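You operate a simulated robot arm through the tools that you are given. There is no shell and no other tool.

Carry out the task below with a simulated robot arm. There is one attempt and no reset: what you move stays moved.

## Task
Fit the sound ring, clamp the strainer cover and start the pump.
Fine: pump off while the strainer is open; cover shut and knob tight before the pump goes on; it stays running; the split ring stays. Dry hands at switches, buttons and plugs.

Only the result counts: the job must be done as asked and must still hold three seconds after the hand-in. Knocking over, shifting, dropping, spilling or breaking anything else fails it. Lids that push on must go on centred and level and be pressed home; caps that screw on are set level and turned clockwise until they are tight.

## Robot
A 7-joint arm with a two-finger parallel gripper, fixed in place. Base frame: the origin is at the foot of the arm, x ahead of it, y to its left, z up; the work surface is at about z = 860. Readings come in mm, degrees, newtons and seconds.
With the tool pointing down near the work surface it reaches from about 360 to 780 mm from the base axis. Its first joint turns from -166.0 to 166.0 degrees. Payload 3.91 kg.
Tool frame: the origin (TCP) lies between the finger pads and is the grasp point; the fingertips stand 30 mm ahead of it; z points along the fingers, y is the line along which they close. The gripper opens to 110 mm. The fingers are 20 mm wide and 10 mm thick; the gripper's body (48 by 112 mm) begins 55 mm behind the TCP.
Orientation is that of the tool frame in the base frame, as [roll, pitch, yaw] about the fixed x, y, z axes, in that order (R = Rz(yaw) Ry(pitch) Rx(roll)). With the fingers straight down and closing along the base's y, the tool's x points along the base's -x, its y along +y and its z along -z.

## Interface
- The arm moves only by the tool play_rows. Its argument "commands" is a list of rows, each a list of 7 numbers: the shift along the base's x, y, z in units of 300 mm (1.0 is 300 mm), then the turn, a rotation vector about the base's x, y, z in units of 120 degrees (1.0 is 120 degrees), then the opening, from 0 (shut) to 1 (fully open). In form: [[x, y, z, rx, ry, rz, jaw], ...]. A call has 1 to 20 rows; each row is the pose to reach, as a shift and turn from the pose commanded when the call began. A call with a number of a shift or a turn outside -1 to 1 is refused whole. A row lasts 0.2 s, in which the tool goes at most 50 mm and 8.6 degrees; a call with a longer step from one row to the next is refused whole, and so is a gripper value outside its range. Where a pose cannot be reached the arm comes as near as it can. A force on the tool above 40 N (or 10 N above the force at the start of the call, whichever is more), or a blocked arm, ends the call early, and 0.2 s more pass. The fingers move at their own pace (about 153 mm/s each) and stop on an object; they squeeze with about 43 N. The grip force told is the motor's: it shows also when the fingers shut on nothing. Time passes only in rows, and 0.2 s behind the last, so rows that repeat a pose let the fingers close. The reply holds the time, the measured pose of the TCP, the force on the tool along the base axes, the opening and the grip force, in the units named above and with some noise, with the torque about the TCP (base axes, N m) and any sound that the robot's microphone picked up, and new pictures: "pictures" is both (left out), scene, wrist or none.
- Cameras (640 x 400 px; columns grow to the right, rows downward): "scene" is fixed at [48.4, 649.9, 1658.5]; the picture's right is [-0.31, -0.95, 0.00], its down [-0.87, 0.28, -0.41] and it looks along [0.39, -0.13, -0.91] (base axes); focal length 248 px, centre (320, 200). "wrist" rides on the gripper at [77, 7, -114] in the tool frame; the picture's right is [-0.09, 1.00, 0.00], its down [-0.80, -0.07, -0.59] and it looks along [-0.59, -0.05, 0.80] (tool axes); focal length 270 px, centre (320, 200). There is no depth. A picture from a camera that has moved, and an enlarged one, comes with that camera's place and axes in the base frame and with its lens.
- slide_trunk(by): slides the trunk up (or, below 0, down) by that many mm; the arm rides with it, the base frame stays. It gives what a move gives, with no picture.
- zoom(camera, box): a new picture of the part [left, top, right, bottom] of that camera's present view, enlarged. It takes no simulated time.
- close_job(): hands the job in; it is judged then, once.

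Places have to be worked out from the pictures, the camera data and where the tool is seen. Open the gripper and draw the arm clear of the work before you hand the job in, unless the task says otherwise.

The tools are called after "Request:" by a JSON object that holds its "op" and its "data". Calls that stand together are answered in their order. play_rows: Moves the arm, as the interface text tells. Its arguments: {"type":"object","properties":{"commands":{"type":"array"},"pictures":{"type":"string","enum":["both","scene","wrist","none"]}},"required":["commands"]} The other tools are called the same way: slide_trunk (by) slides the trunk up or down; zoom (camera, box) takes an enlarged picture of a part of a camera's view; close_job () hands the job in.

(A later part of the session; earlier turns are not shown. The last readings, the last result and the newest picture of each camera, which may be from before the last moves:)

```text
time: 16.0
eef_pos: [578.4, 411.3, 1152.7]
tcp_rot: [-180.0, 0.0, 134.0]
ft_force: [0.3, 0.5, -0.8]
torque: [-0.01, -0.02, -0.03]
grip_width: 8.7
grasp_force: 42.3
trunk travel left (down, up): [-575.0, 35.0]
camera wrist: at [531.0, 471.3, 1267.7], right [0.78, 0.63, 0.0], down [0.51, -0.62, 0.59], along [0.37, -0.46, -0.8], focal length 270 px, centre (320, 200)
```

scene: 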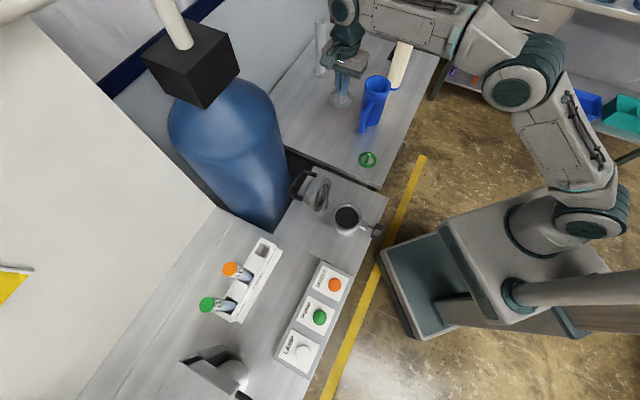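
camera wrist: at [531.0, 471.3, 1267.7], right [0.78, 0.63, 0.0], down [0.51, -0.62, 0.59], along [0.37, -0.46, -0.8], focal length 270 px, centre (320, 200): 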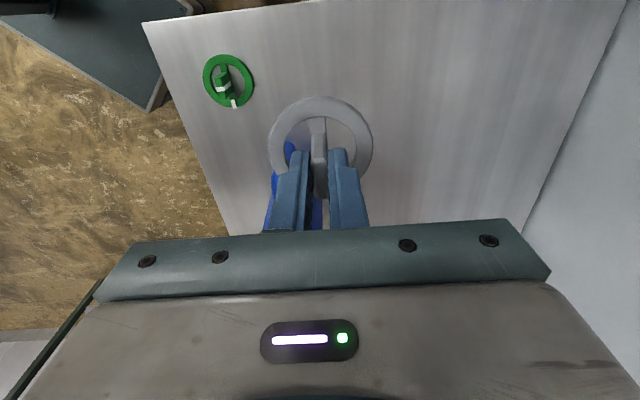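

The ring is held steadily. I'll travel at this height to above the pot.

Request:
{"op": "play_rows", "data": {"commands": [[-0.1, 0.02, 0, 0, 0, 0, 0], [-0.25, 0.06, 0, 0, 0, 0, 0], [-0.4, 0.1, 0, 0, 0, 0, 0], [-0.55, 0.14, 0, 0, 0, 0, 0], [-0.7, 0.18, 0, 0, 0, 0, 0], [-0.85, 0.21, 0, 0, 0, 0, 0], [-0.96, 0.24, 0, 0, 0, 0, 0], [-1.0, 0.25, 0, 0, 0, 0, 0], [-1.0, 0.25, 0, 0, 0, 0, 0]], "pictures": "both"}}

Request:
{"op": "zoom", "data": {"camera": "wrist", "box": [220, 60, 420, 220]}}

Request:
{"op": "zoom", "data": {"camera": "scene", "box": [270, 130, 410, 260]}}

```text
time: 18.0
eef_pos: [276.1, 488.6, 1151.2]
tcp_rot: [179.9, 0.1, 134.0]
ft_force: [0.5, -0.6, 0.1]
torque: [0.02, 0.01, 0.0]
grip_width: 8.8
grasp_force: 43.2
trunk travel left (down, up): [-575.0, 35.0]
camera wrist: at [229.1, 547.4, 1265.4], right [0.78, 0.63, 0.0], down [0.51, -0.62, 0.59], along [0.37, -0.46, -0.8], focal length 270 px, centre (320, 200)
```

scene: 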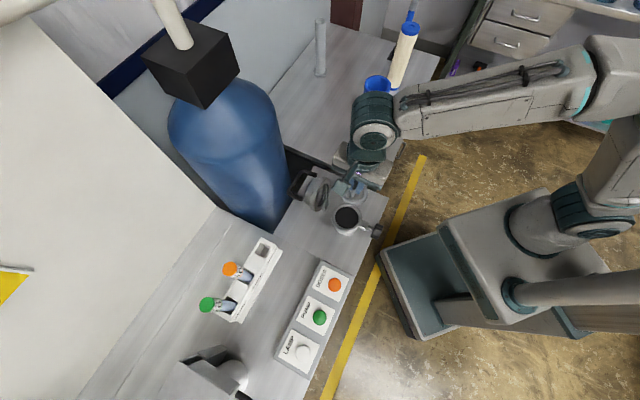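
wrist: 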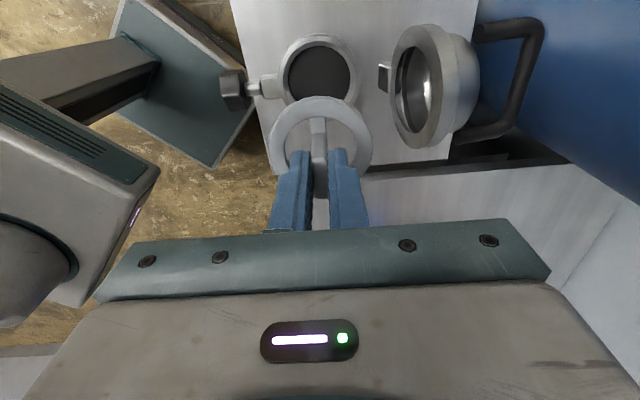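

```text
2.50 times, centred on (320, 140) of wrist
camera zoom: at [229.1, 547.4, 1265.4], right [0.78, 0.63, 0.0], down [0.51, -0.62, 0.59], along [0.37, -0.46, -0.8], focal length 676 px, centre (320, 350)
```

zoom: 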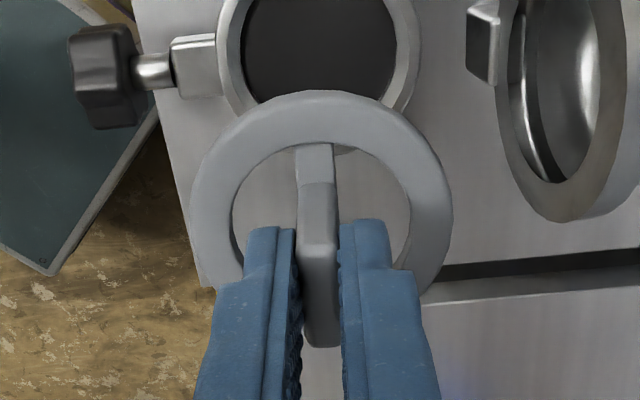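

```text
3.08 times, centred on (340, 195) of scene
camera zoom: at [48.4, 649.9, 1658.5], right [-0.31, -0.95, 0.0], down [-0.87, 0.28, -0.41], along [0.39, -0.13, -0.91], focal length 764 px, centre (258, 215)
```

zoom: 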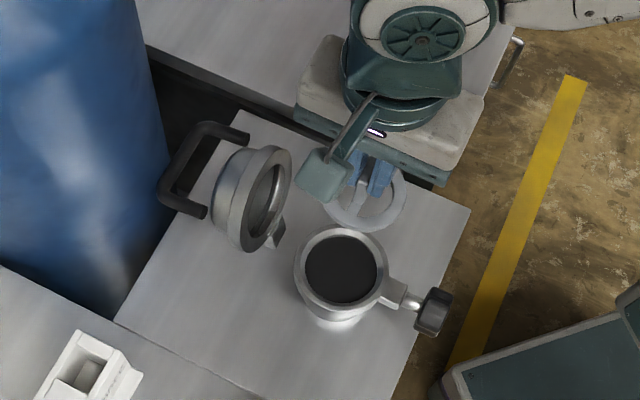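

The ring hangs above the pot. I'll zoom on the pot in the wrist view to refine the alignment.

Request:
{"op": "zoom", "data": {"camera": "wrist", "box": [260, 20, 380, 120]}}

```text
4.00 times, centred on (320, 70) of wrist
camera zoom: at [229.1, 547.4, 1265.4], right [0.78, 0.63, 0.0], down [0.51, -0.62, 0.59], along [0.37, -0.46, -0.8], focal length 1081 px, centre (320, 720)
```

zoom: 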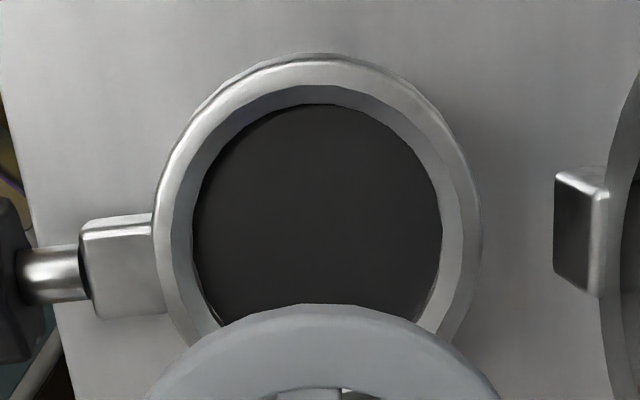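

Using the earlier ring grasp as calibration, the views put the pot axis at about (272.3, 489.8). I'll shift there and descend to leave the ring about 35 mm above the mouth, then recheck.

Request:
{"op": "play_rows", "data": {"commands": [[-0.012, 0.004, -0.1, 0, 0, 0, 0], [-0.012, 0.004, -0.2, 0, 0, 0, 0], [-0.012, 0.004, -0.3, 0, 0, 0, 0], [-0.012, 0.004, -0.38, 0, 0, 0, 0], [-0.012, 0.004, -0.42, 0, 0, 0, 0], [-0.012, 0.004, -0.42, 0, 0, 0, 0]], "pictures": "both"}}

Request:
{"op": "zoom", "data": {"camera": "wrist", "box": [240, 60, 400, 180]}}

Request:
{"op": "zoom", "data": {"camera": "scene", "box": [310, 170, 390, 240]}}

```text
time: 19.4
eef_pos: [274.1, 489.0, 1025.7]
tcp_rot: [180.0, 0.0, 134.0]
ft_force: [-0.7, 0.0, -0.3]
torque: [0.02, -0.01, 0.0]
grip_width: 8.5
grasp_force: 43.1
trunk travel left (down, up): [-575.0, 35.0]
camera wrist: at [226.8, 547.7, 1139.5], right [0.78, 0.63, 0.0], down [0.51, -0.63, 0.59], along [0.37, -0.46, -0.8], focal length 270 px, centre (320, 200)
```

scene: 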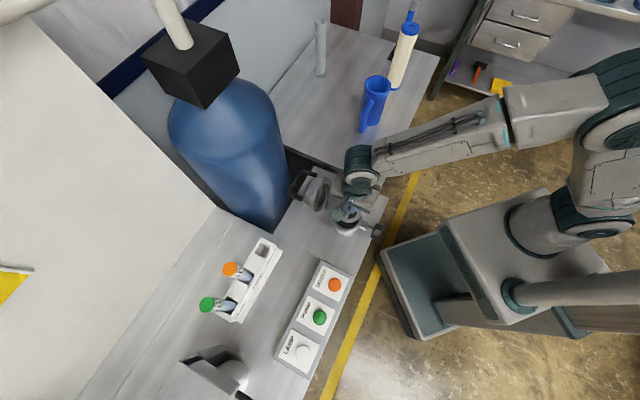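
wrist: 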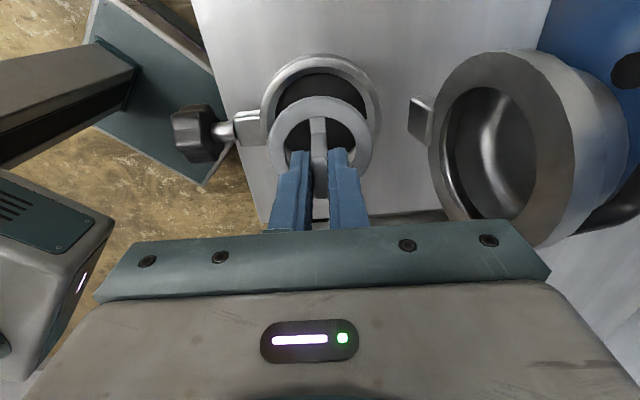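

```text
3.33 times, centred on (320, 120) of wrist
camera zoom: at [226.8, 547.7, 1139.5], right [0.78, 0.63, 0.0], down [0.51, -0.63, 0.59], along [0.37, -0.46, -0.8], focal length 901 px, centre (320, 467)
```

zoom: 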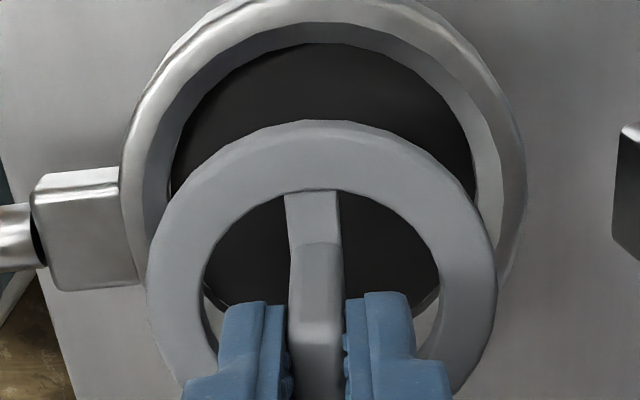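

```text
5.71 times, centred on (350, 205) of scene
camera zoom: at [48.4, 649.9, 1658.5], right [-0.31, -0.95, 0.0], down [-0.87, 0.28, -0.41], along [0.39, -0.13, -0.91], focal length 1419 px, centre (149, 171)
```

zoom: 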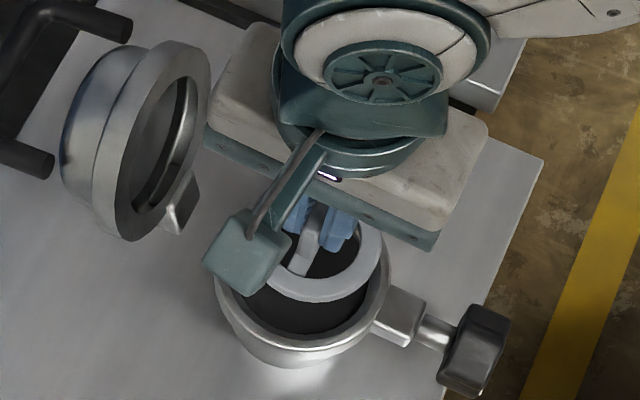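

The ring sits on the tool axis within about 0.3 mm. The pot centre is about 1.7 mm toward −tool-x of it. I'll correct by (+1.6, −0.8) mm and come down to just above the seat.

Request:
{"op": "play_rows", "data": {"commands": [[0.0053, -0.0028, 0, 0, 0, 0, 0], [0.0053, -0.0028, -0.06, 0, 0, 0, 0], [0.0053, -0.0028, -0.1, 0, 0, 0, 0], [0.0053, -0.0028, -0.12, 0, 0, 0, 0], [0.0053, -0.0028, -0.12, 0, 0, 0, 0]], "pictures": "both"}}

Request:
{"op": "zoom", "data": {"camera": "wrist", "box": [240, 60, 400, 180]}}

Request:
{"op": "zoom", "data": {"camera": "scene", "box": [310, 170, 390, 240]}}

```text
time: 20.6
eef_pos: [275.2, 488.2, 990.4]
tcp_rot: [-180.0, -0.1, 134.0]
ft_force: [-0.3, -0.2, 0.0]
torque: [0.01, -0.02, 0.01]
grip_width: 8.7
grasp_force: 42.5
trunk travel left (down, up): [-575.0, 35.0]
camera wrist: at [227.7, 547.5, 1104.5], right [0.78, 0.63, 0.0], down [0.51, -0.62, 0.59], along [0.37, -0.46, -0.8], focal length 270 px, centre (320, 200)
```

scene: 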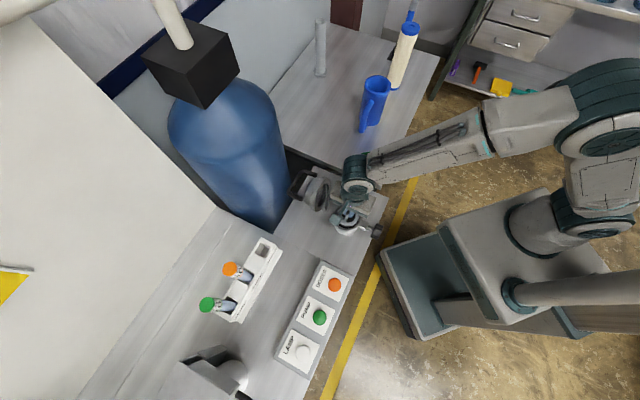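
wrist: 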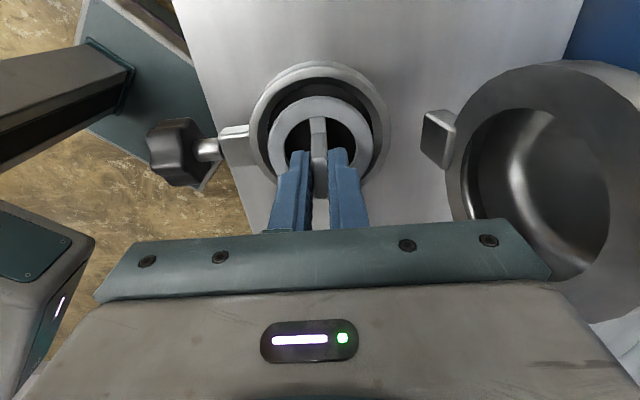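

```text
3.33 times, centred on (320, 120) of wrist
camera zoom: at [227.7, 547.5, 1104.5], right [0.78, 0.63, 0.0], down [0.51, -0.62, 0.59], along [0.37, -0.46, -0.8], focal length 901 px, centre (320, 467)
```

zoom: 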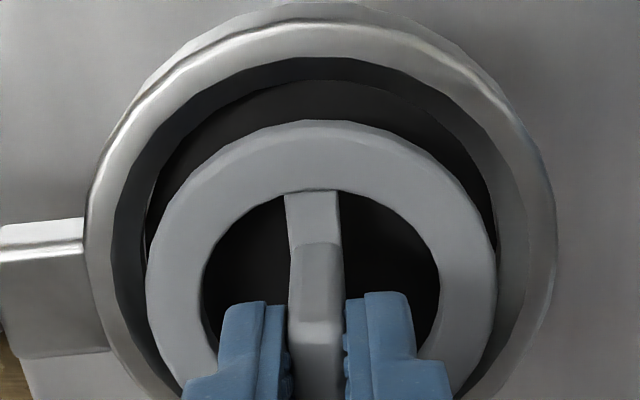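

```text
5.71 times, centred on (350, 205) of scene
camera zoom: at [48.4, 649.9, 1658.5], right [-0.31, -0.95, 0.0], down [-0.87, 0.28, -0.41], along [0.39, -0.13, -0.91], focal length 1419 px, centre (149, 171)
```

zoom: 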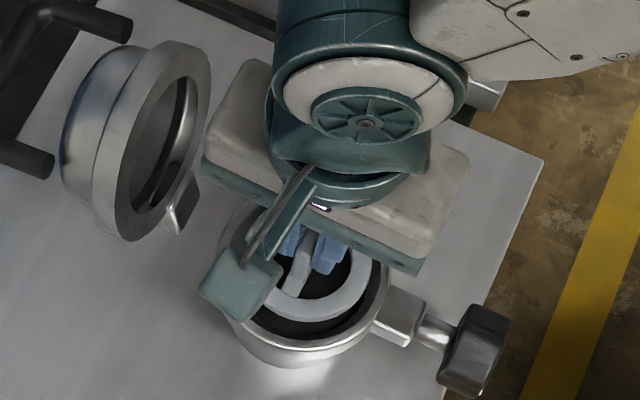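

The ring looks centred over the recess, with its bottom at about z=938. I'll lower in small steps toward the seat (expected TCP z≈979) and watch the force.

Request:
{"op": "play_rows", "data": {"commands": [[0, 0, -0.01, 0, 0, 0, 0], [0, 0, -0.02, 0, 0, 0, 0], [0, 0, -0.027, 0, 0, 0, 0], [0, 0, -0.027, 0, 0, 0, 0]], "pictures": "wrist"}}

Request:
{"op": "zoom", "data": {"camera": "wrist", "box": [240, 60, 400, 180]}}

Request:
{"op": "zoom", "data": {"camera": "scene", "box": [325, 195, 385, 240]}}

```text
time: 21.6
eef_pos: [274.5, 488.3, 980.7]
tcp_rot: [-179.8, 0.1, 134.0]
ft_force: [-3.9, 1.2, 2.2]
torque: [0.06, 0.19, -0.05]
grip_width: 8.8
grasp_force: 43.1
trunk travel left (down, up): [-575.0, 35.0]
camera wrist: at [226.8, 548.6, 1094.1], right [0.78, 0.63, 0.0], down [0.51, -0.62, 0.6], along [0.37, -0.46, -0.8], focal length 270 px, centre (320, 200)
```

wrist: 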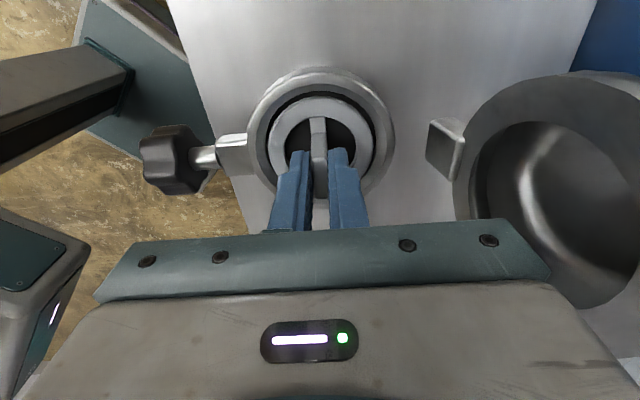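

```text
3.33 times, centred on (320, 120) of wrist
camera zoom: at [226.8, 548.6, 1094.1], right [0.78, 0.63, 0.0], down [0.51, -0.62, 0.6], along [0.37, -0.46, -0.8], focal length 901 px, centre (320, 467)
```

zoom: 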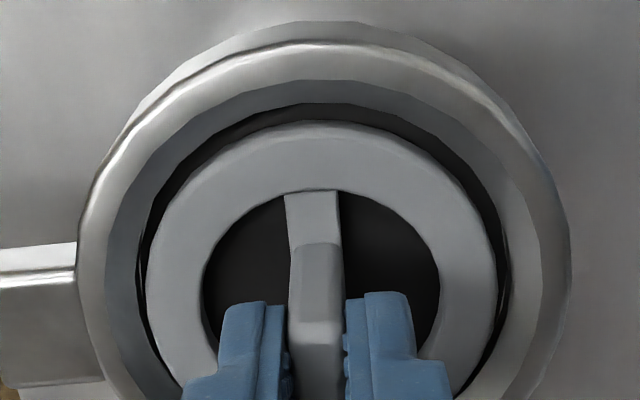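

```text
8.89 times, centred on (355, 218) of scene
camera zoom: at [48.4, 649.9, 1658.5], right [-0.31, -0.95, 0.0], down [-0.87, 0.28, -0.41], along [0.39, -0.13, -0.91], focal length 2208 px, centre (9, 44)
```

zoom: 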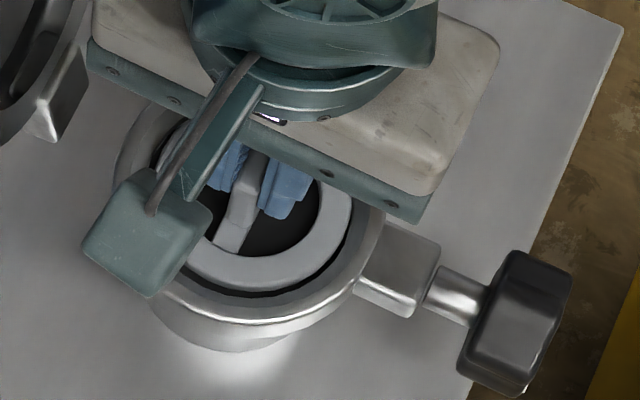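

Light contact (−3.9 N in x) suggests the ring touches the taper on the +x side, and the picture's gap agrees. I'll lift slightly, shift by (−1.0, +0.9) mm and go down again.

Request:
{"op": "play_rows", "data": {"commands": [[0, 0, 0.006, 0, 0, 0, 0], [-0.0033, 0.003, 0.006, 0, 0, 0, 0], [-0.0033, 0.003, 0.0, 0, 0, 0, 0], [-0.0033, 0.003, 0.0, 0, 0, 0, 0]], "pictures": "wrist"}}

Request:
{"op": "zoom", "data": {"camera": "wrist", "box": [240, 60, 400, 180]}}

```text
time: 22.6
eef_pos: [276.0, 489.7, 979.8]
tcp_rot: [180.0, 0.0, 134.0]
ft_force: [-1.5, 1.8, 2.0]
torque: [0.03, 0.02, 0.06]
grip_width: 9.0
grasp_force: 42.7
trunk travel left (down, up): [-575.0, 35.0]
camera wrist: at [227.7, 549.3, 1096.0], right [0.78, 0.63, 0.0], down [0.51, -0.63, 0.59], along [0.37, -0.46, -0.8], focal length 270 px, centre (320, 200)
```

wrist: 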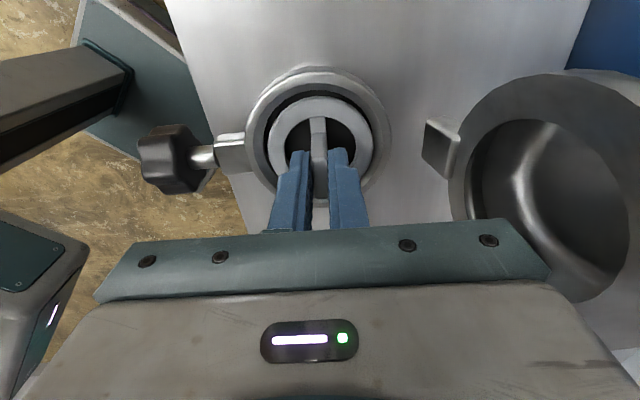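

```text
3.33 times, centred on (320, 120) of wrist
camera zoom: at [227.7, 549.3, 1096.0], right [0.78, 0.63, 0.0], down [0.51, -0.63, 0.59], along [0.37, -0.46, -0.8], focal length 901 px, centre (320, 467)
```

zoom: 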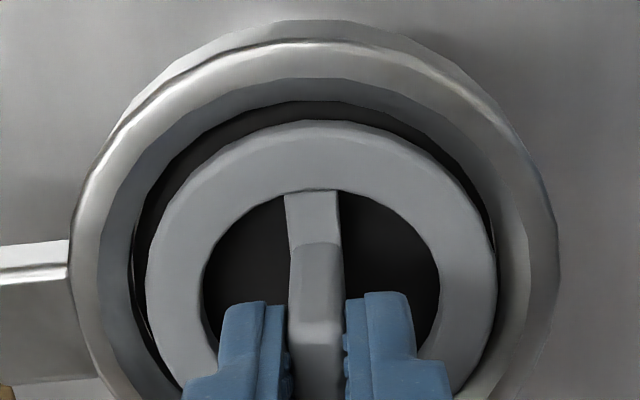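

The view now shows the ring about 1.3 mm too far toward +tool-y. I'll lift 3 mm clear of contact, shift (−1.2, −0.5) mm, and look before lowering again.

Request:
{"op": "play_rows", "data": {"commands": [[0, 0, 0.01, 0, 0, 0, 0], [-0.004, -0.0017, 0.01, 0, 0, 0, 0], [-0.004, -0.0017, 0.01, 0, 0, 0, 0]], "pictures": "wrist"}}

Request:
{"op": "zoom", "data": {"camera": "wrist", "box": [240, 60, 400, 180]}}

```text
time: 23.4
eef_pos: [273.9, 487.5, 984.2]
tcp_rot: [-179.9, 0.0, 134.0]
ft_force: [-0.2, 0.2, -0.3]
torque: [0.04, 0.0, -0.03]
grip_width: 8.7
grasp_force: 42.6
trunk travel left (down, up): [-575.0, 35.0]
camera wrist: at [226.7, 547.6, 1098.8], right [0.78, 0.63, 0.0], down [0.51, -0.62, 0.59], along [0.37, -0.46, -0.8], focal length 270 px, centre (320, 200)
```

wrist: 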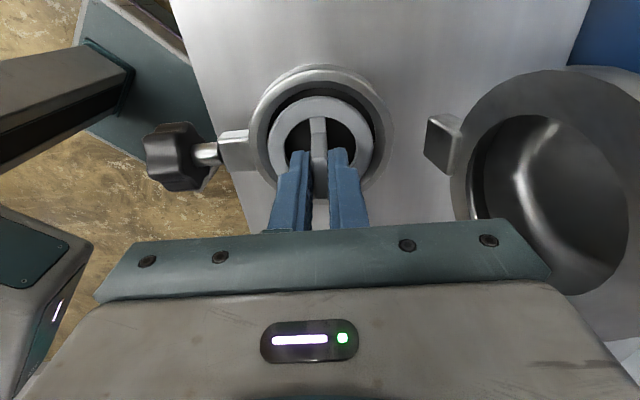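

```text
3.33 times, centred on (320, 120) of wrist
camera zoom: at [226.7, 547.6, 1098.8], right [0.78, 0.63, 0.0], down [0.51, -0.62, 0.59], along [0.37, -0.46, -0.8], focal length 901 px, centre (320, 467)
```

zoom: 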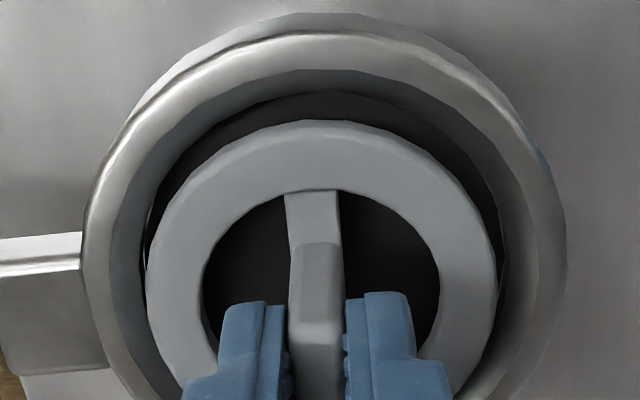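

The ring is now centred laterally and nearly so fore and aft, with no contact force. I'll lower in 1–2 mm steps onto the seat.

Request:
{"op": "play_rows", "data": {"commands": [[0, 0, -0.005, 0, 0, 0, 0], [0, 0, -0.01, 0, 0, 0, 0], [0, 0, -0.014, 0, 0, 0, 0], [0, 0, -0.017, 0, 0, 0, 0], [0, 0, -0.017, 0, 0, 0, 0]], "pictures": "wrist"}}

Request:
{"op": "zoom", "data": {"camera": "wrist", "box": [240, 60, 400, 180]}}

```text
time: 24.6
eef_pos: [273.5, 488.9, 978.3]
tcp_rot: [180.0, 0.0, 133.9]
ft_force: [0.9, -2.3, 3.0]
torque: [-0.05, -0.01, -0.02]
grip_width: 8.5
grasp_force: 43.0
trunk travel left (down, up): [-575.0, 35.0]
camera wrist: at [226.0, 547.7, 1093.3], right [0.78, 0.63, 0.0], down [0.51, -0.63, 0.59], along [0.37, -0.46, -0.8], focal length 270 px, centre (320, 200)
```

wrist: 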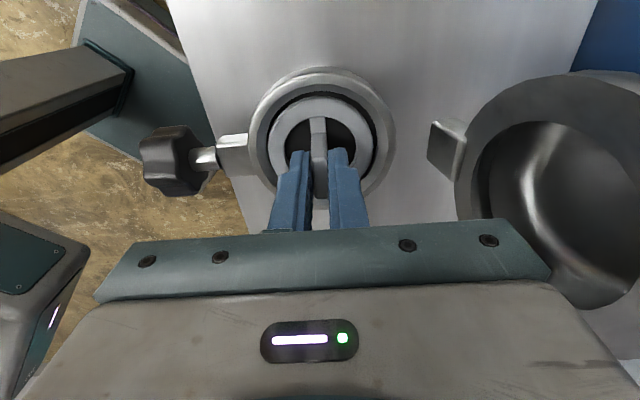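

```text
3.33 times, centred on (320, 120) of wrist
camera zoom: at [226.0, 547.7, 1093.3], right [0.78, 0.63, 0.0], down [0.51, -0.63, 0.59], along [0.37, -0.46, -0.8], focal length 901 px, centre (320, 467)
```

zoom: 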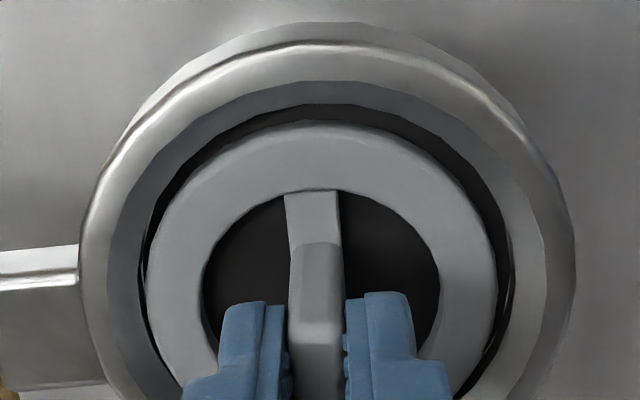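

Contact is light (3 N up) with the ring bottom at about 925.6. I'll nudge +0.8 mm along tool-y and press slightly lower, to see whether this is the floor.

Request:
{"op": "play_rows", "data": {"commands": [[0.002, 0.002, 0, 0, 0, 0, 0], [0.002, 0.002, -0.003, 0, 0, 0, 0], [0.002, 0.002, -0.006, 0, 0, 0, 0], [0.002, 0.002, -0.006, 0, 0, 0, 0]], "pictures": "wrist"}}

Request:
{"op": "zoom", "data": {"camera": "wrist", "box": [240, 60, 400, 180]}}

Request:
{"op": "zoom", "data": {"camera": "scene", "box": [325, 195, 385, 240]}}

```text
time: 25.6
eef_pos: [274.0, 489.5, 978.7]
tcp_rot: [179.9, -0.1, 134.1]
ft_force: [0.0, -0.7, 12.4]
torque: [-0.07, -0.02, -0.02]
grip_width: 8.5
grasp_force: 43.0
trunk travel left (down, up): [-575.0, 35.0]
camera wrist: at [225.9, 548.1, 1093.3], right [0.78, 0.63, 0.0], down [0.51, -0.63, 0.59], along [0.38, -0.46, -0.8], focal length 270 px, centre (320, 200)
```

wrist: 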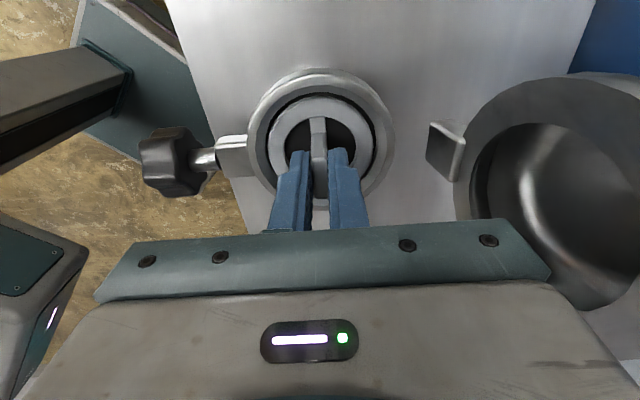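

```text
3.33 times, centred on (320, 120) of wrist
camera zoom: at [225.9, 548.1, 1093.3], right [0.78, 0.63, 0.0], down [0.51, -0.63, 0.59], along [0.38, -0.46, -0.8], focal length 901 px, centre (320, 467)
```

zoom: 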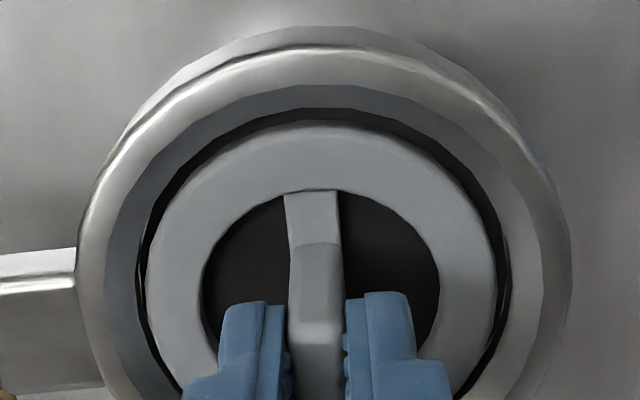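

```text
8.89 times, centred on (355, 218) of scene
camera zoom: at [48.4, 649.9, 1658.5], right [-0.31, -0.95, 0.0], down [-0.87, 0.28, -0.41], along [0.39, -0.13, -0.91], focal length 2208 px, centre (9, 44)
```

zoom: 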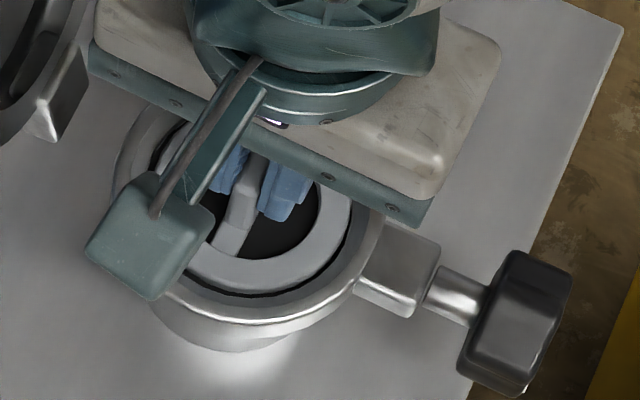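

With 12 N straight down, no lateral force and almost no torque, the ring is on the seat and centred. I'll open the fingers and rise clear.

Request:
{"op": "play_rows", "data": {"commands": [[0, 0, 0.004, 0, 0, 0, 0.03], [0, 0, 0.004, 0, 0, 0, 0.15], [0, 0, 0.004, 0, 0, 0, 0.3], [0, 0, 0.004, 0, 0, 0, 0.3], [0, 0, 0.06, 0, 0, 0, 0.3], [0, 0, 0.15, 0, 0, 0, 0.3], [0, 0, 0.3, 0, 0, 0, 0.3], [0, 0, 0.45, 0, 0, 0, 0.3], [0, 0, 0.5, 0, 0, 0, 0.3]], "pictures": "both"}}

Request:
{"op": "zoom", "data": {"camera": "wrist", "box": [240, 20, 400, 140]}}

Request:
{"op": "zoom", "data": {"camera": "scene", "box": [310, 180, 390, 240]}}

```text
time: 27.6
eef_pos: [272.4, 490.7, 1128.9]
tcp_rot: [-180.0, 0.0, 134.0]
ft_force: [-1.0, -0.4, 0.4]
torque: [-0.01, 0.0, -0.01]
grip_width: 32.8
grasp_force: 0.0
trunk travel left (down, up): [-575.0, 35.0]
camera wrist: at [225.2, 549.1, 1243.6], right [0.78, 0.63, 0.0], down [0.51, -0.62, 0.59], along [0.37, -0.46, -0.8], focal length 270 px, centre (320, 200)
```

scene: 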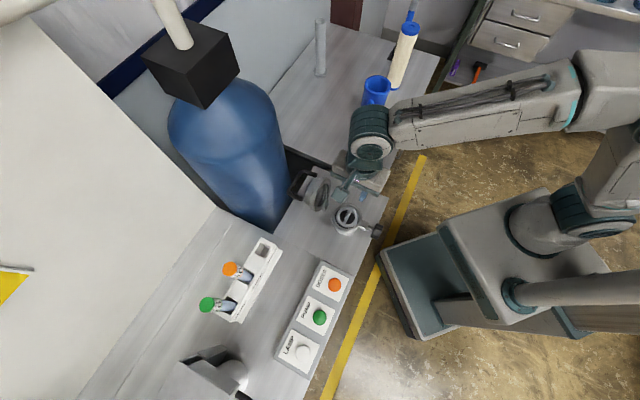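
wrist: 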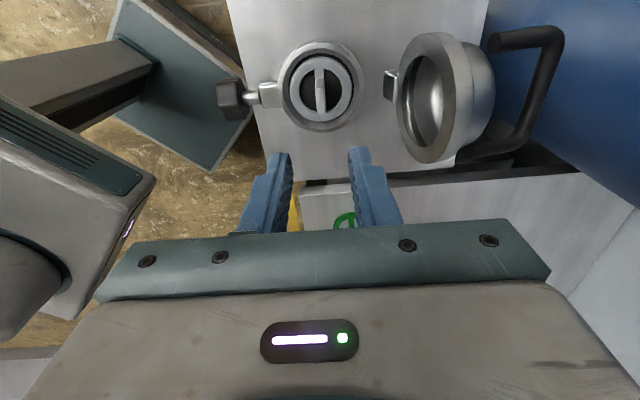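

```text
3.33 times, centred on (320, 80) of wrist
camera zoom: at [225.2, 549.1, 1243.6], right [0.78, 0.63, 0.0], down [0.51, -0.62, 0.59], along [0.37, -0.46, -0.8], focal length 901 px, centre (320, 600)
```

zoom: 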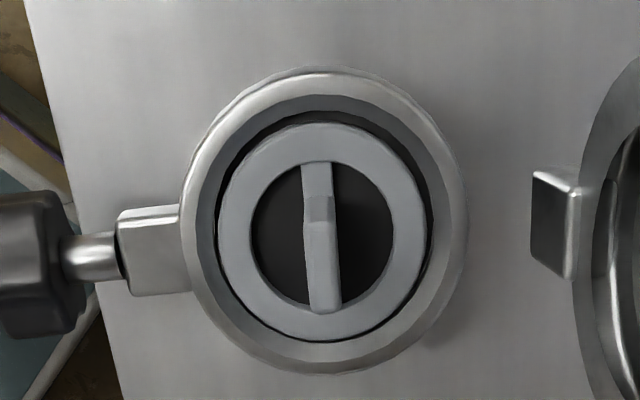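

```text
6.67 times, centred on (350, 210) of scene
camera zoom: at [48.4, 649.9, 1658.5], right [-0.31, -0.95, 0.0], down [-0.87, 0.28, -0.41], along [0.39, -0.13, -0.91], focal length 1656 px, centre (120, 133)
```

zoom: 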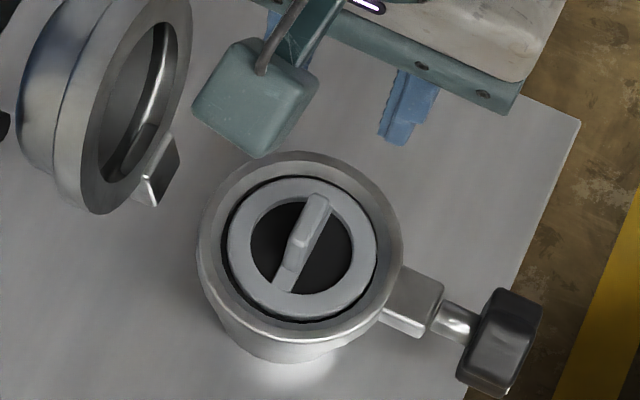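

The ring lies flat and centred in the recess. Before reaching for the handle I want to know how far the blue tank is from it, so I'll look at the tank and cover more closely.

Request:
{"op": "zoom", "data": {"camera": "scene", "box": [130, 0, 330, 240]}}

Request:
{"op": "zoom", "data": {"camera": "wrist", "box": [360, 0, 640, 180]}}

```text
1.67 times, centred on (230, 120) of scene
camera zoom: at [48.4, 649.9, 1658.5], right [-0.31, -0.95, 0.0], down [-0.87, 0.28, -0.41], along [0.39, -0.13, -0.91], focal length 414 px, centre (470, 333)
```

zoom: 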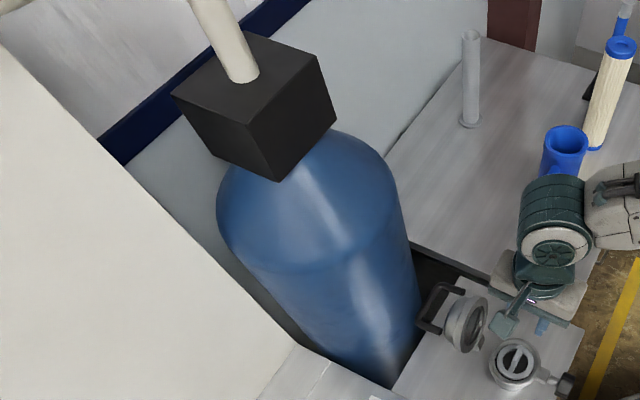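

```text
2.22 times, centred on (500, 90) of wrist
camera zoom: at [225.2, 549.1, 1243.6], right [0.78, 0.63, 0.0], down [0.51, -0.62, 0.59], along [0.37, -0.46, -0.8], focal length 601 px, centre (-80, 444)
```

zoom: 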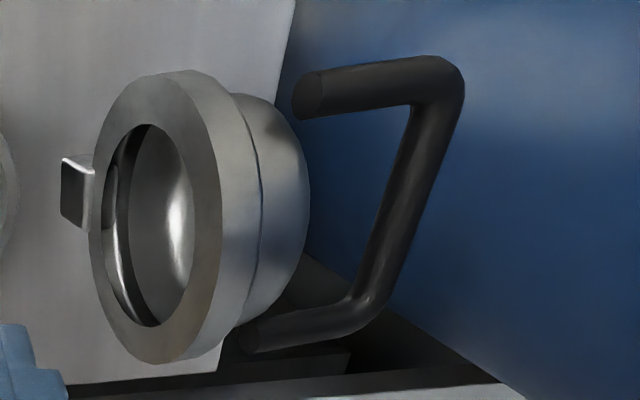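

The tank's nearest side works out at about 70 mm beyond the handle bar. The bar midpoint is near (403, 612, 1005). I'll move partway over the cover to measure the bar and cover more precisely.

Request:
{"op": "play_rows", "data": {"commands": [[0.08, 0.08, 0.02, 0, 0, 0, 0.3], [0.16, 0.155, 0.02, 0, 0, 0, 0.3], [0.227, 0.22, 0.02, 0, 0, 0, 0.3], [0.227, 0.22, 0.02, 0, 0, 0, 0.3]], "pictures": "both"}}

Request:
{"op": "zoom", "data": {"camera": "wrist", "box": [280, 20, 520, 180]}}

Request:
{"op": "zoom", "data": {"camera": "scene", "box": [270, 150, 370, 220]}}

```text
time: 28.6
eef_pos: [342.6, 556.9, 1134.5]
tcp_rot: [-179.9, 0.0, 134.2]
ft_force: [0.1, -0.4, -0.2]
torque: [0.02, 0.03, -0.02]
grip_width: 33.0
grasp_force: 0.0
trunk travel left (down, up): [-575.0, 35.0]
camera wrist: at [293.4, 615.5, 1248.3], right [0.78, 0.63, 0.0], down [0.51, -0.62, 0.59], along [0.37, -0.46, -0.8], focal length 270 px, centre (320, 200)
```

scene: 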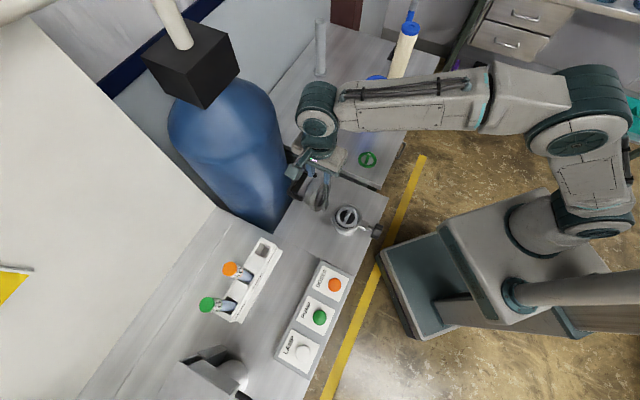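
wrist: 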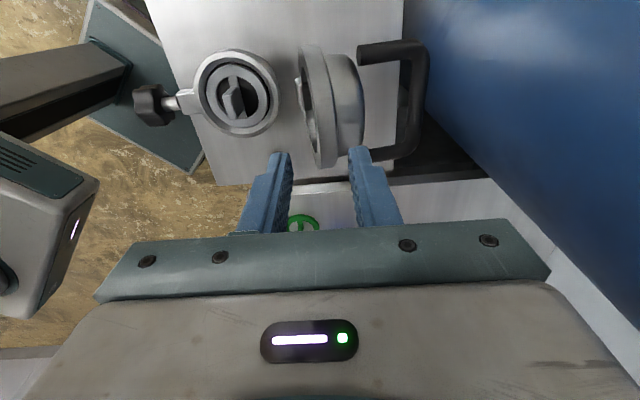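

```text
2.50 times, centred on (400, 100) of wrist
camera zoom: at [293.4, 615.5, 1248.3], right [0.78, 0.63, 0.0], down [0.51, -0.62, 0.59], along [0.37, -0.46, -0.8], focal length 676 px, centre (120, 450)
```

zoom: 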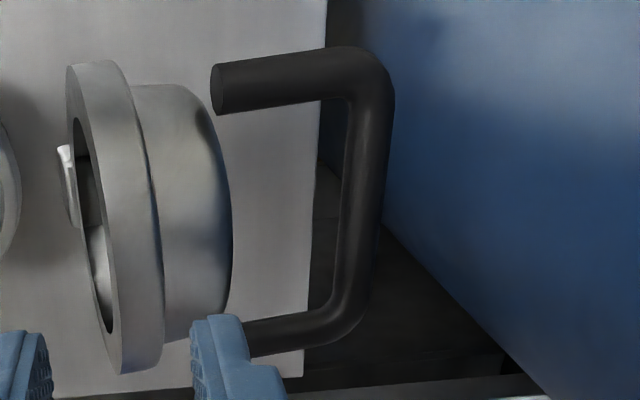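

```text
5.71 times, centred on (320, 185) of scene
camera zoom: at [48.4, 649.9, 1658.5], right [-0.31, -0.95, 0.0], down [-0.87, 0.28, -0.41], along [0.39, -0.13, -0.91], focal length 1419 px, centre (320, 286)
```

zoom: 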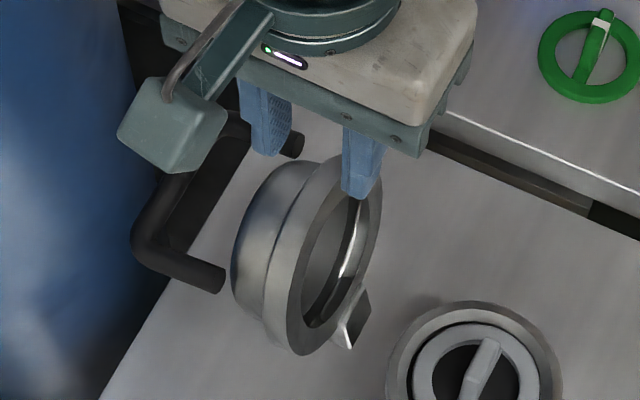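

The two wrist views agree: the bar's midpoint is near (404.6, 619, 1006), it is about 15 mm thick, and the dome is about 48 mm inside it. I'll go above it, biased about 5 mm toward the pot for clearance to the tank, with the fingers about 38 mm apart.

Request:
{"op": "play_rows", "data": {"commands": [[0.1, 0.1, 0, 0, 0, 0, 0.34], [0.195, 0.195, 0, 0, 0, 0, 0.34], [0.195, 0.195, -0.1, 0, 0, 0, 0.34], [0.195, 0.195, -0.18, 0, 0, 0, 0.34], [0.195, 0.195, -0.18, 0, 0, 0, 0.34]], "pictures": "both"}}

Request:
{"op": "zoom", "data": {"camera": "wrist", "box": [200, 60, 440, 220]}}

Request:
{"op": "zoom", "data": {"camera": "scene", "box": [250, 120, 370, 220]}}

```text
time: 29.3
eef_pos: [397.8, 609.7, 1119.0]
tcp_rot: [-178.7, 0.4, 134.0]
ft_force: [-6.0, -10.4, 4.0]
torque: [0.82, -0.52, -0.17]
grip_width: 37.5
grasp_force: 0.1
trunk travel left (down, up): [-575.0, 35.0]
stopped in row 3: the force on the tool passed its limit at 61 N (the readings are from after the stop); the commanded pose is now the measured one
camera wrist: at [352.2, 671.6, 1233.3], right [0.78, 0.63, -0.02], down [0.51, -0.61, 0.6], along [0.36, -0.48, -0.8], focal length 270 px, centre (320, 200)
```

scene: 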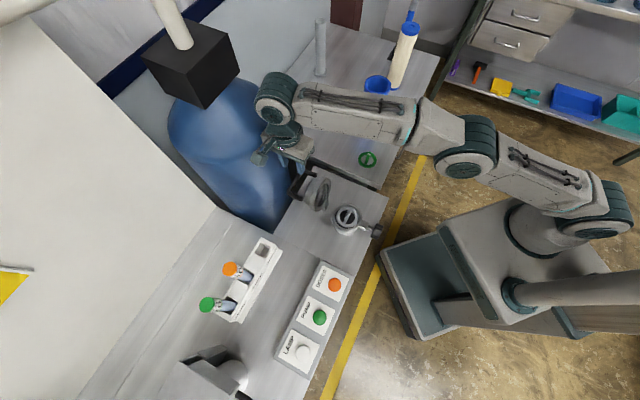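
wrist: 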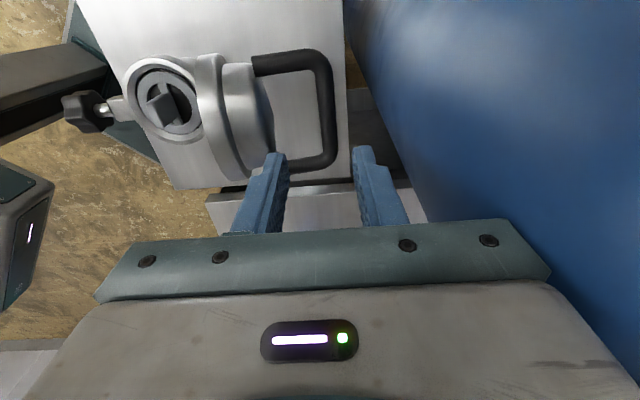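

```text
2.50 times, centred on (320, 140) of wrist
camera zoom: at [352.2, 671.6, 1233.3], right [0.78, 0.63, -0.02], down [0.51, -0.61, 0.6], along [0.36, -0.48, -0.8], focal length 676 px, centre (320, 350)
```

zoom: 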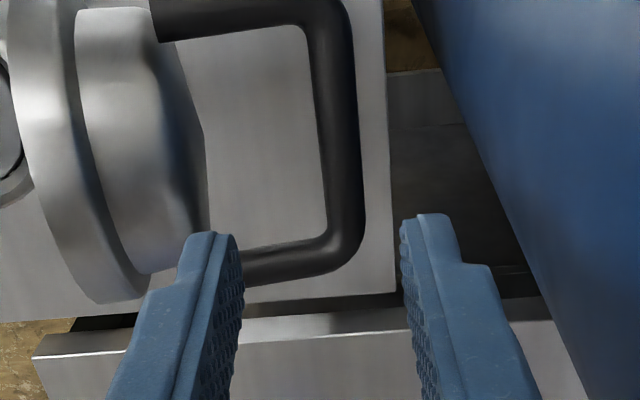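

```text
4.00 times, centred on (310, 170) of scene
camera zoom: at [48.4, 649.9, 1658.5], right [-0.31, -0.95, 0.0], down [-0.87, 0.28, -0.41], along [0.39, -0.13, -0.91], focal length 993 px, centre (360, 320)
```

zoom: 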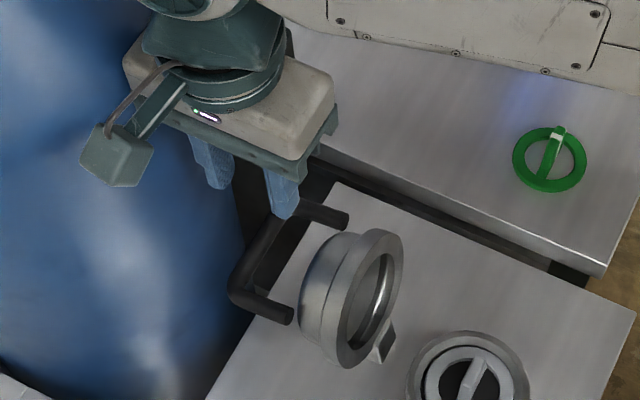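

The call stopped because the gripper body touched the tank; the torque puts the contact about 60 mm out on the +u side. I'll back away, restore the vertical tool, and close the fingers. I'll then work from inside the U of the handle, which keeps the gripper body clear of the tank.

Request:
{"op": "play_rows", "data": {"commands": [[-0.025, -0.024, 0.01, 0.005, -0.003, 0, 0.34], [-0.0427, -0.033, 0.03, 0.0099, -0.0055, 0, 0.2], [-0.0427, -0.033, 0.03, 0.0099, -0.0055, 0, 0], [-0.0427, -0.033, 0.03, 0.0099, -0.0055, 0, 0]], "pictures": "both"}}

Request:
{"op": "zoom", "data": {"camera": "wrist", "box": [200, 20, 440, 180]}}

Request:
{"op": "zoom", "data": {"camera": "scene", "box": [130, 0, 330, 240]}}

```text
time: 30.3
eef_pos: [387.5, 598.7, 1128.5]
tcp_rot: [-180.0, -0.2, 134.0]
ft_force: [0.5, 0.3, 0.5]
torque: [0.04, 0.01, 0.0]
grip_width: 0.3
grasp_force: 38.6
trunk travel left (down, up): [-575.0, 35.0]
camera wrist: at [338.7, 659.0, 1242.4], right [0.78, 0.63, 0.0], down [0.51, -0.63, 0.59], along [0.37, -0.46, -0.8], focal length 270 px, centre (320, 200)
```

scene: 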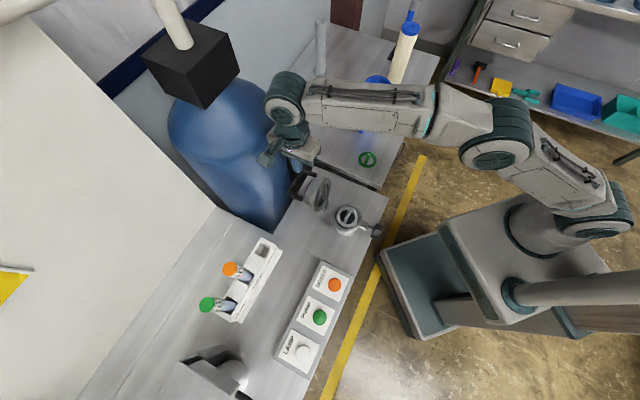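
wrist: 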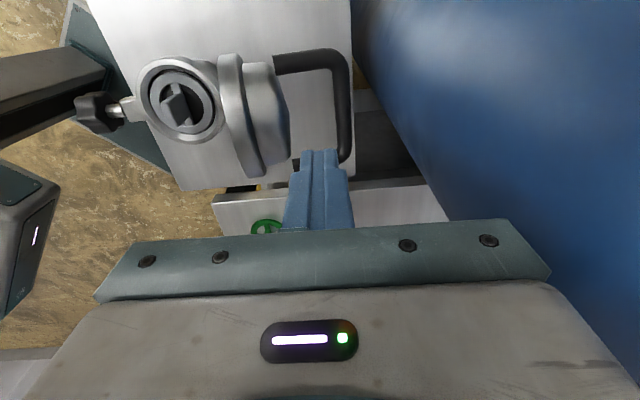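

```text
2.50 times, centred on (320, 100) of wrist
camera zoom: at [338.7, 659.0, 1242.4], right [0.78, 0.63, 0.0], down [0.51, -0.63, 0.59], along [0.37, -0.46, -0.8], focal length 676 px, centre (320, 450)
```

zoom: 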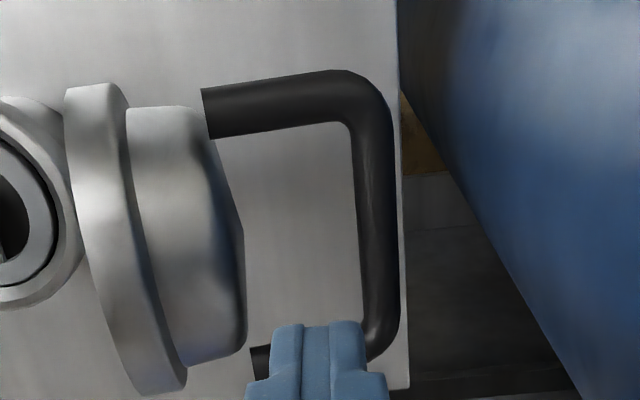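

```text
1.67 times, centred on (230, 120) of scene
camera zoom: at [48.4, 649.9, 1658.5], right [-0.31, -0.95, 0.0], down [-0.87, 0.28, -0.41], along [0.39, -0.13, -0.91], focal length 414 px, centre (470, 333)
```

zoom: 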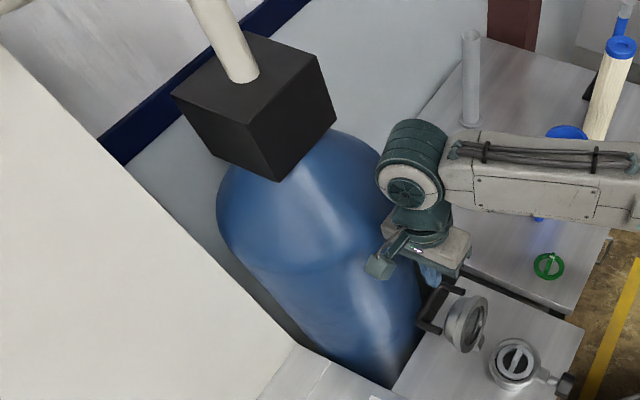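

The tank has not moved and the tool is free. From this near-overhead view the bar is at u≈178.5 from the pot axis and the dome back at u≈136. I'll move 5 mm toward the pot and lower the closed fingers into the gap between them.

Request:
{"op": "play_rows", "data": {"commands": [[-0.012, -0.0117, 0, 0, 0, 0, 0], [-0.012, -0.0117, -0.1, 0, 0, 0, 0], [-0.012, -0.0117, -0.2, 0, 0, 0, 0], [-0.012, -0.0117, -0.27, 0, 0, 0, 0], [-0.012, -0.0117, -0.27, 0, 0, 0, 0]], "pictures": "both"}}

Request:
{"op": "zoom", "data": {"camera": "wrist", "box": [200, 80, 440, 240]}}

Request:
{"op": "zoom", "data": {"camera": "scene", "box": [250, 120, 370, 220]}}

```text
time: 31.5
eef_pos: [383.3, 596.4, 1047.2]
tcp_rot: [179.9, 0.0, 133.9]
ft_force: [0.4, -0.6, 0.1]
torque: [0.0, -0.02, -0.01]
grip_width: 0.0
grasp_force: 37.6
trunk travel left (down, up): [-575.0, 35.0]
camera wrist: at [336.2, 656.2, 1162.0], right [0.78, 0.63, 0.0], down [0.51, -0.63, 0.59], along [0.37, -0.46, -0.8], focal length 270 px, centre (320, 200)
```

scene: 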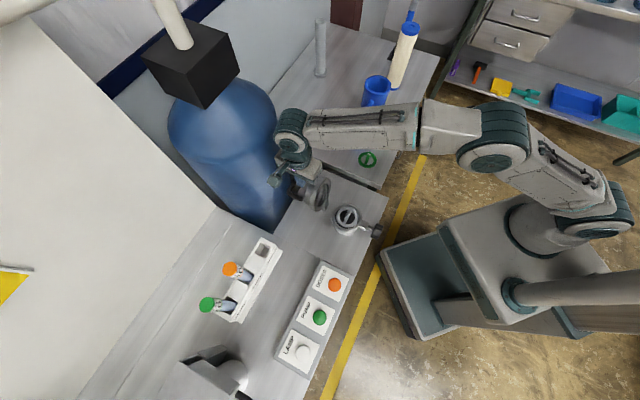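
wrist: 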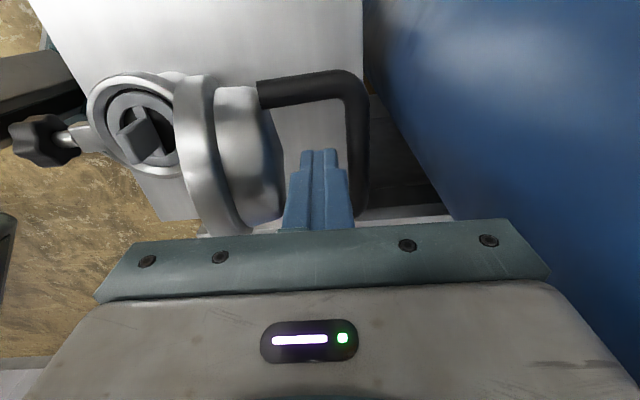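

```text
2.50 times, centred on (320, 160) of wrist
camera zoom: at [336.2, 656.2, 1162.0], right [0.78, 0.63, 0.0], down [0.51, -0.63, 0.59], along [0.37, -0.46, -0.8], focal length 676 px, centre (320, 300)
```

zoom: 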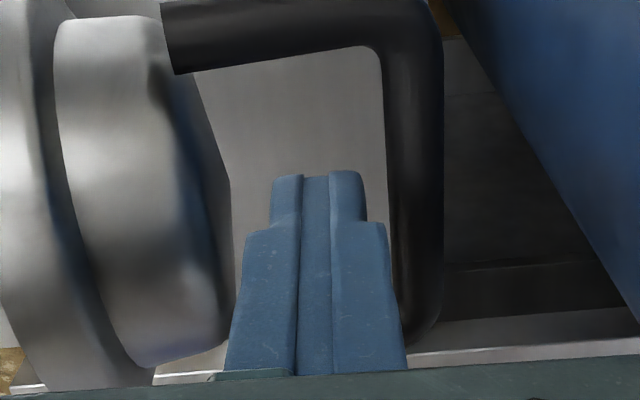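

```text
4.00 times, centred on (310, 170) of scene
camera zoom: at [48.4, 649.9, 1658.5], right [-0.31, -0.95, 0.0], down [-0.87, 0.28, -0.41], along [0.39, -0.13, -0.91], focal length 993 px, centre (360, 320)
```

zoom: 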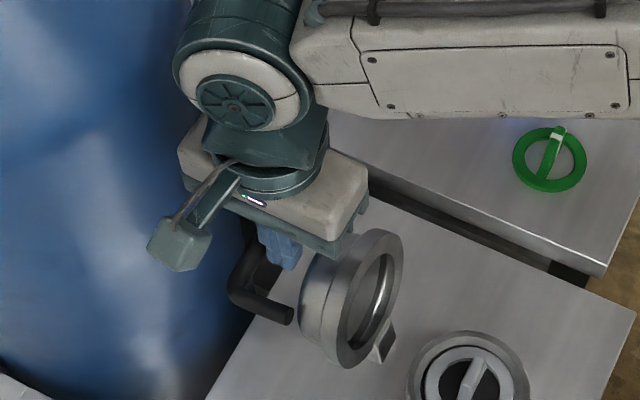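

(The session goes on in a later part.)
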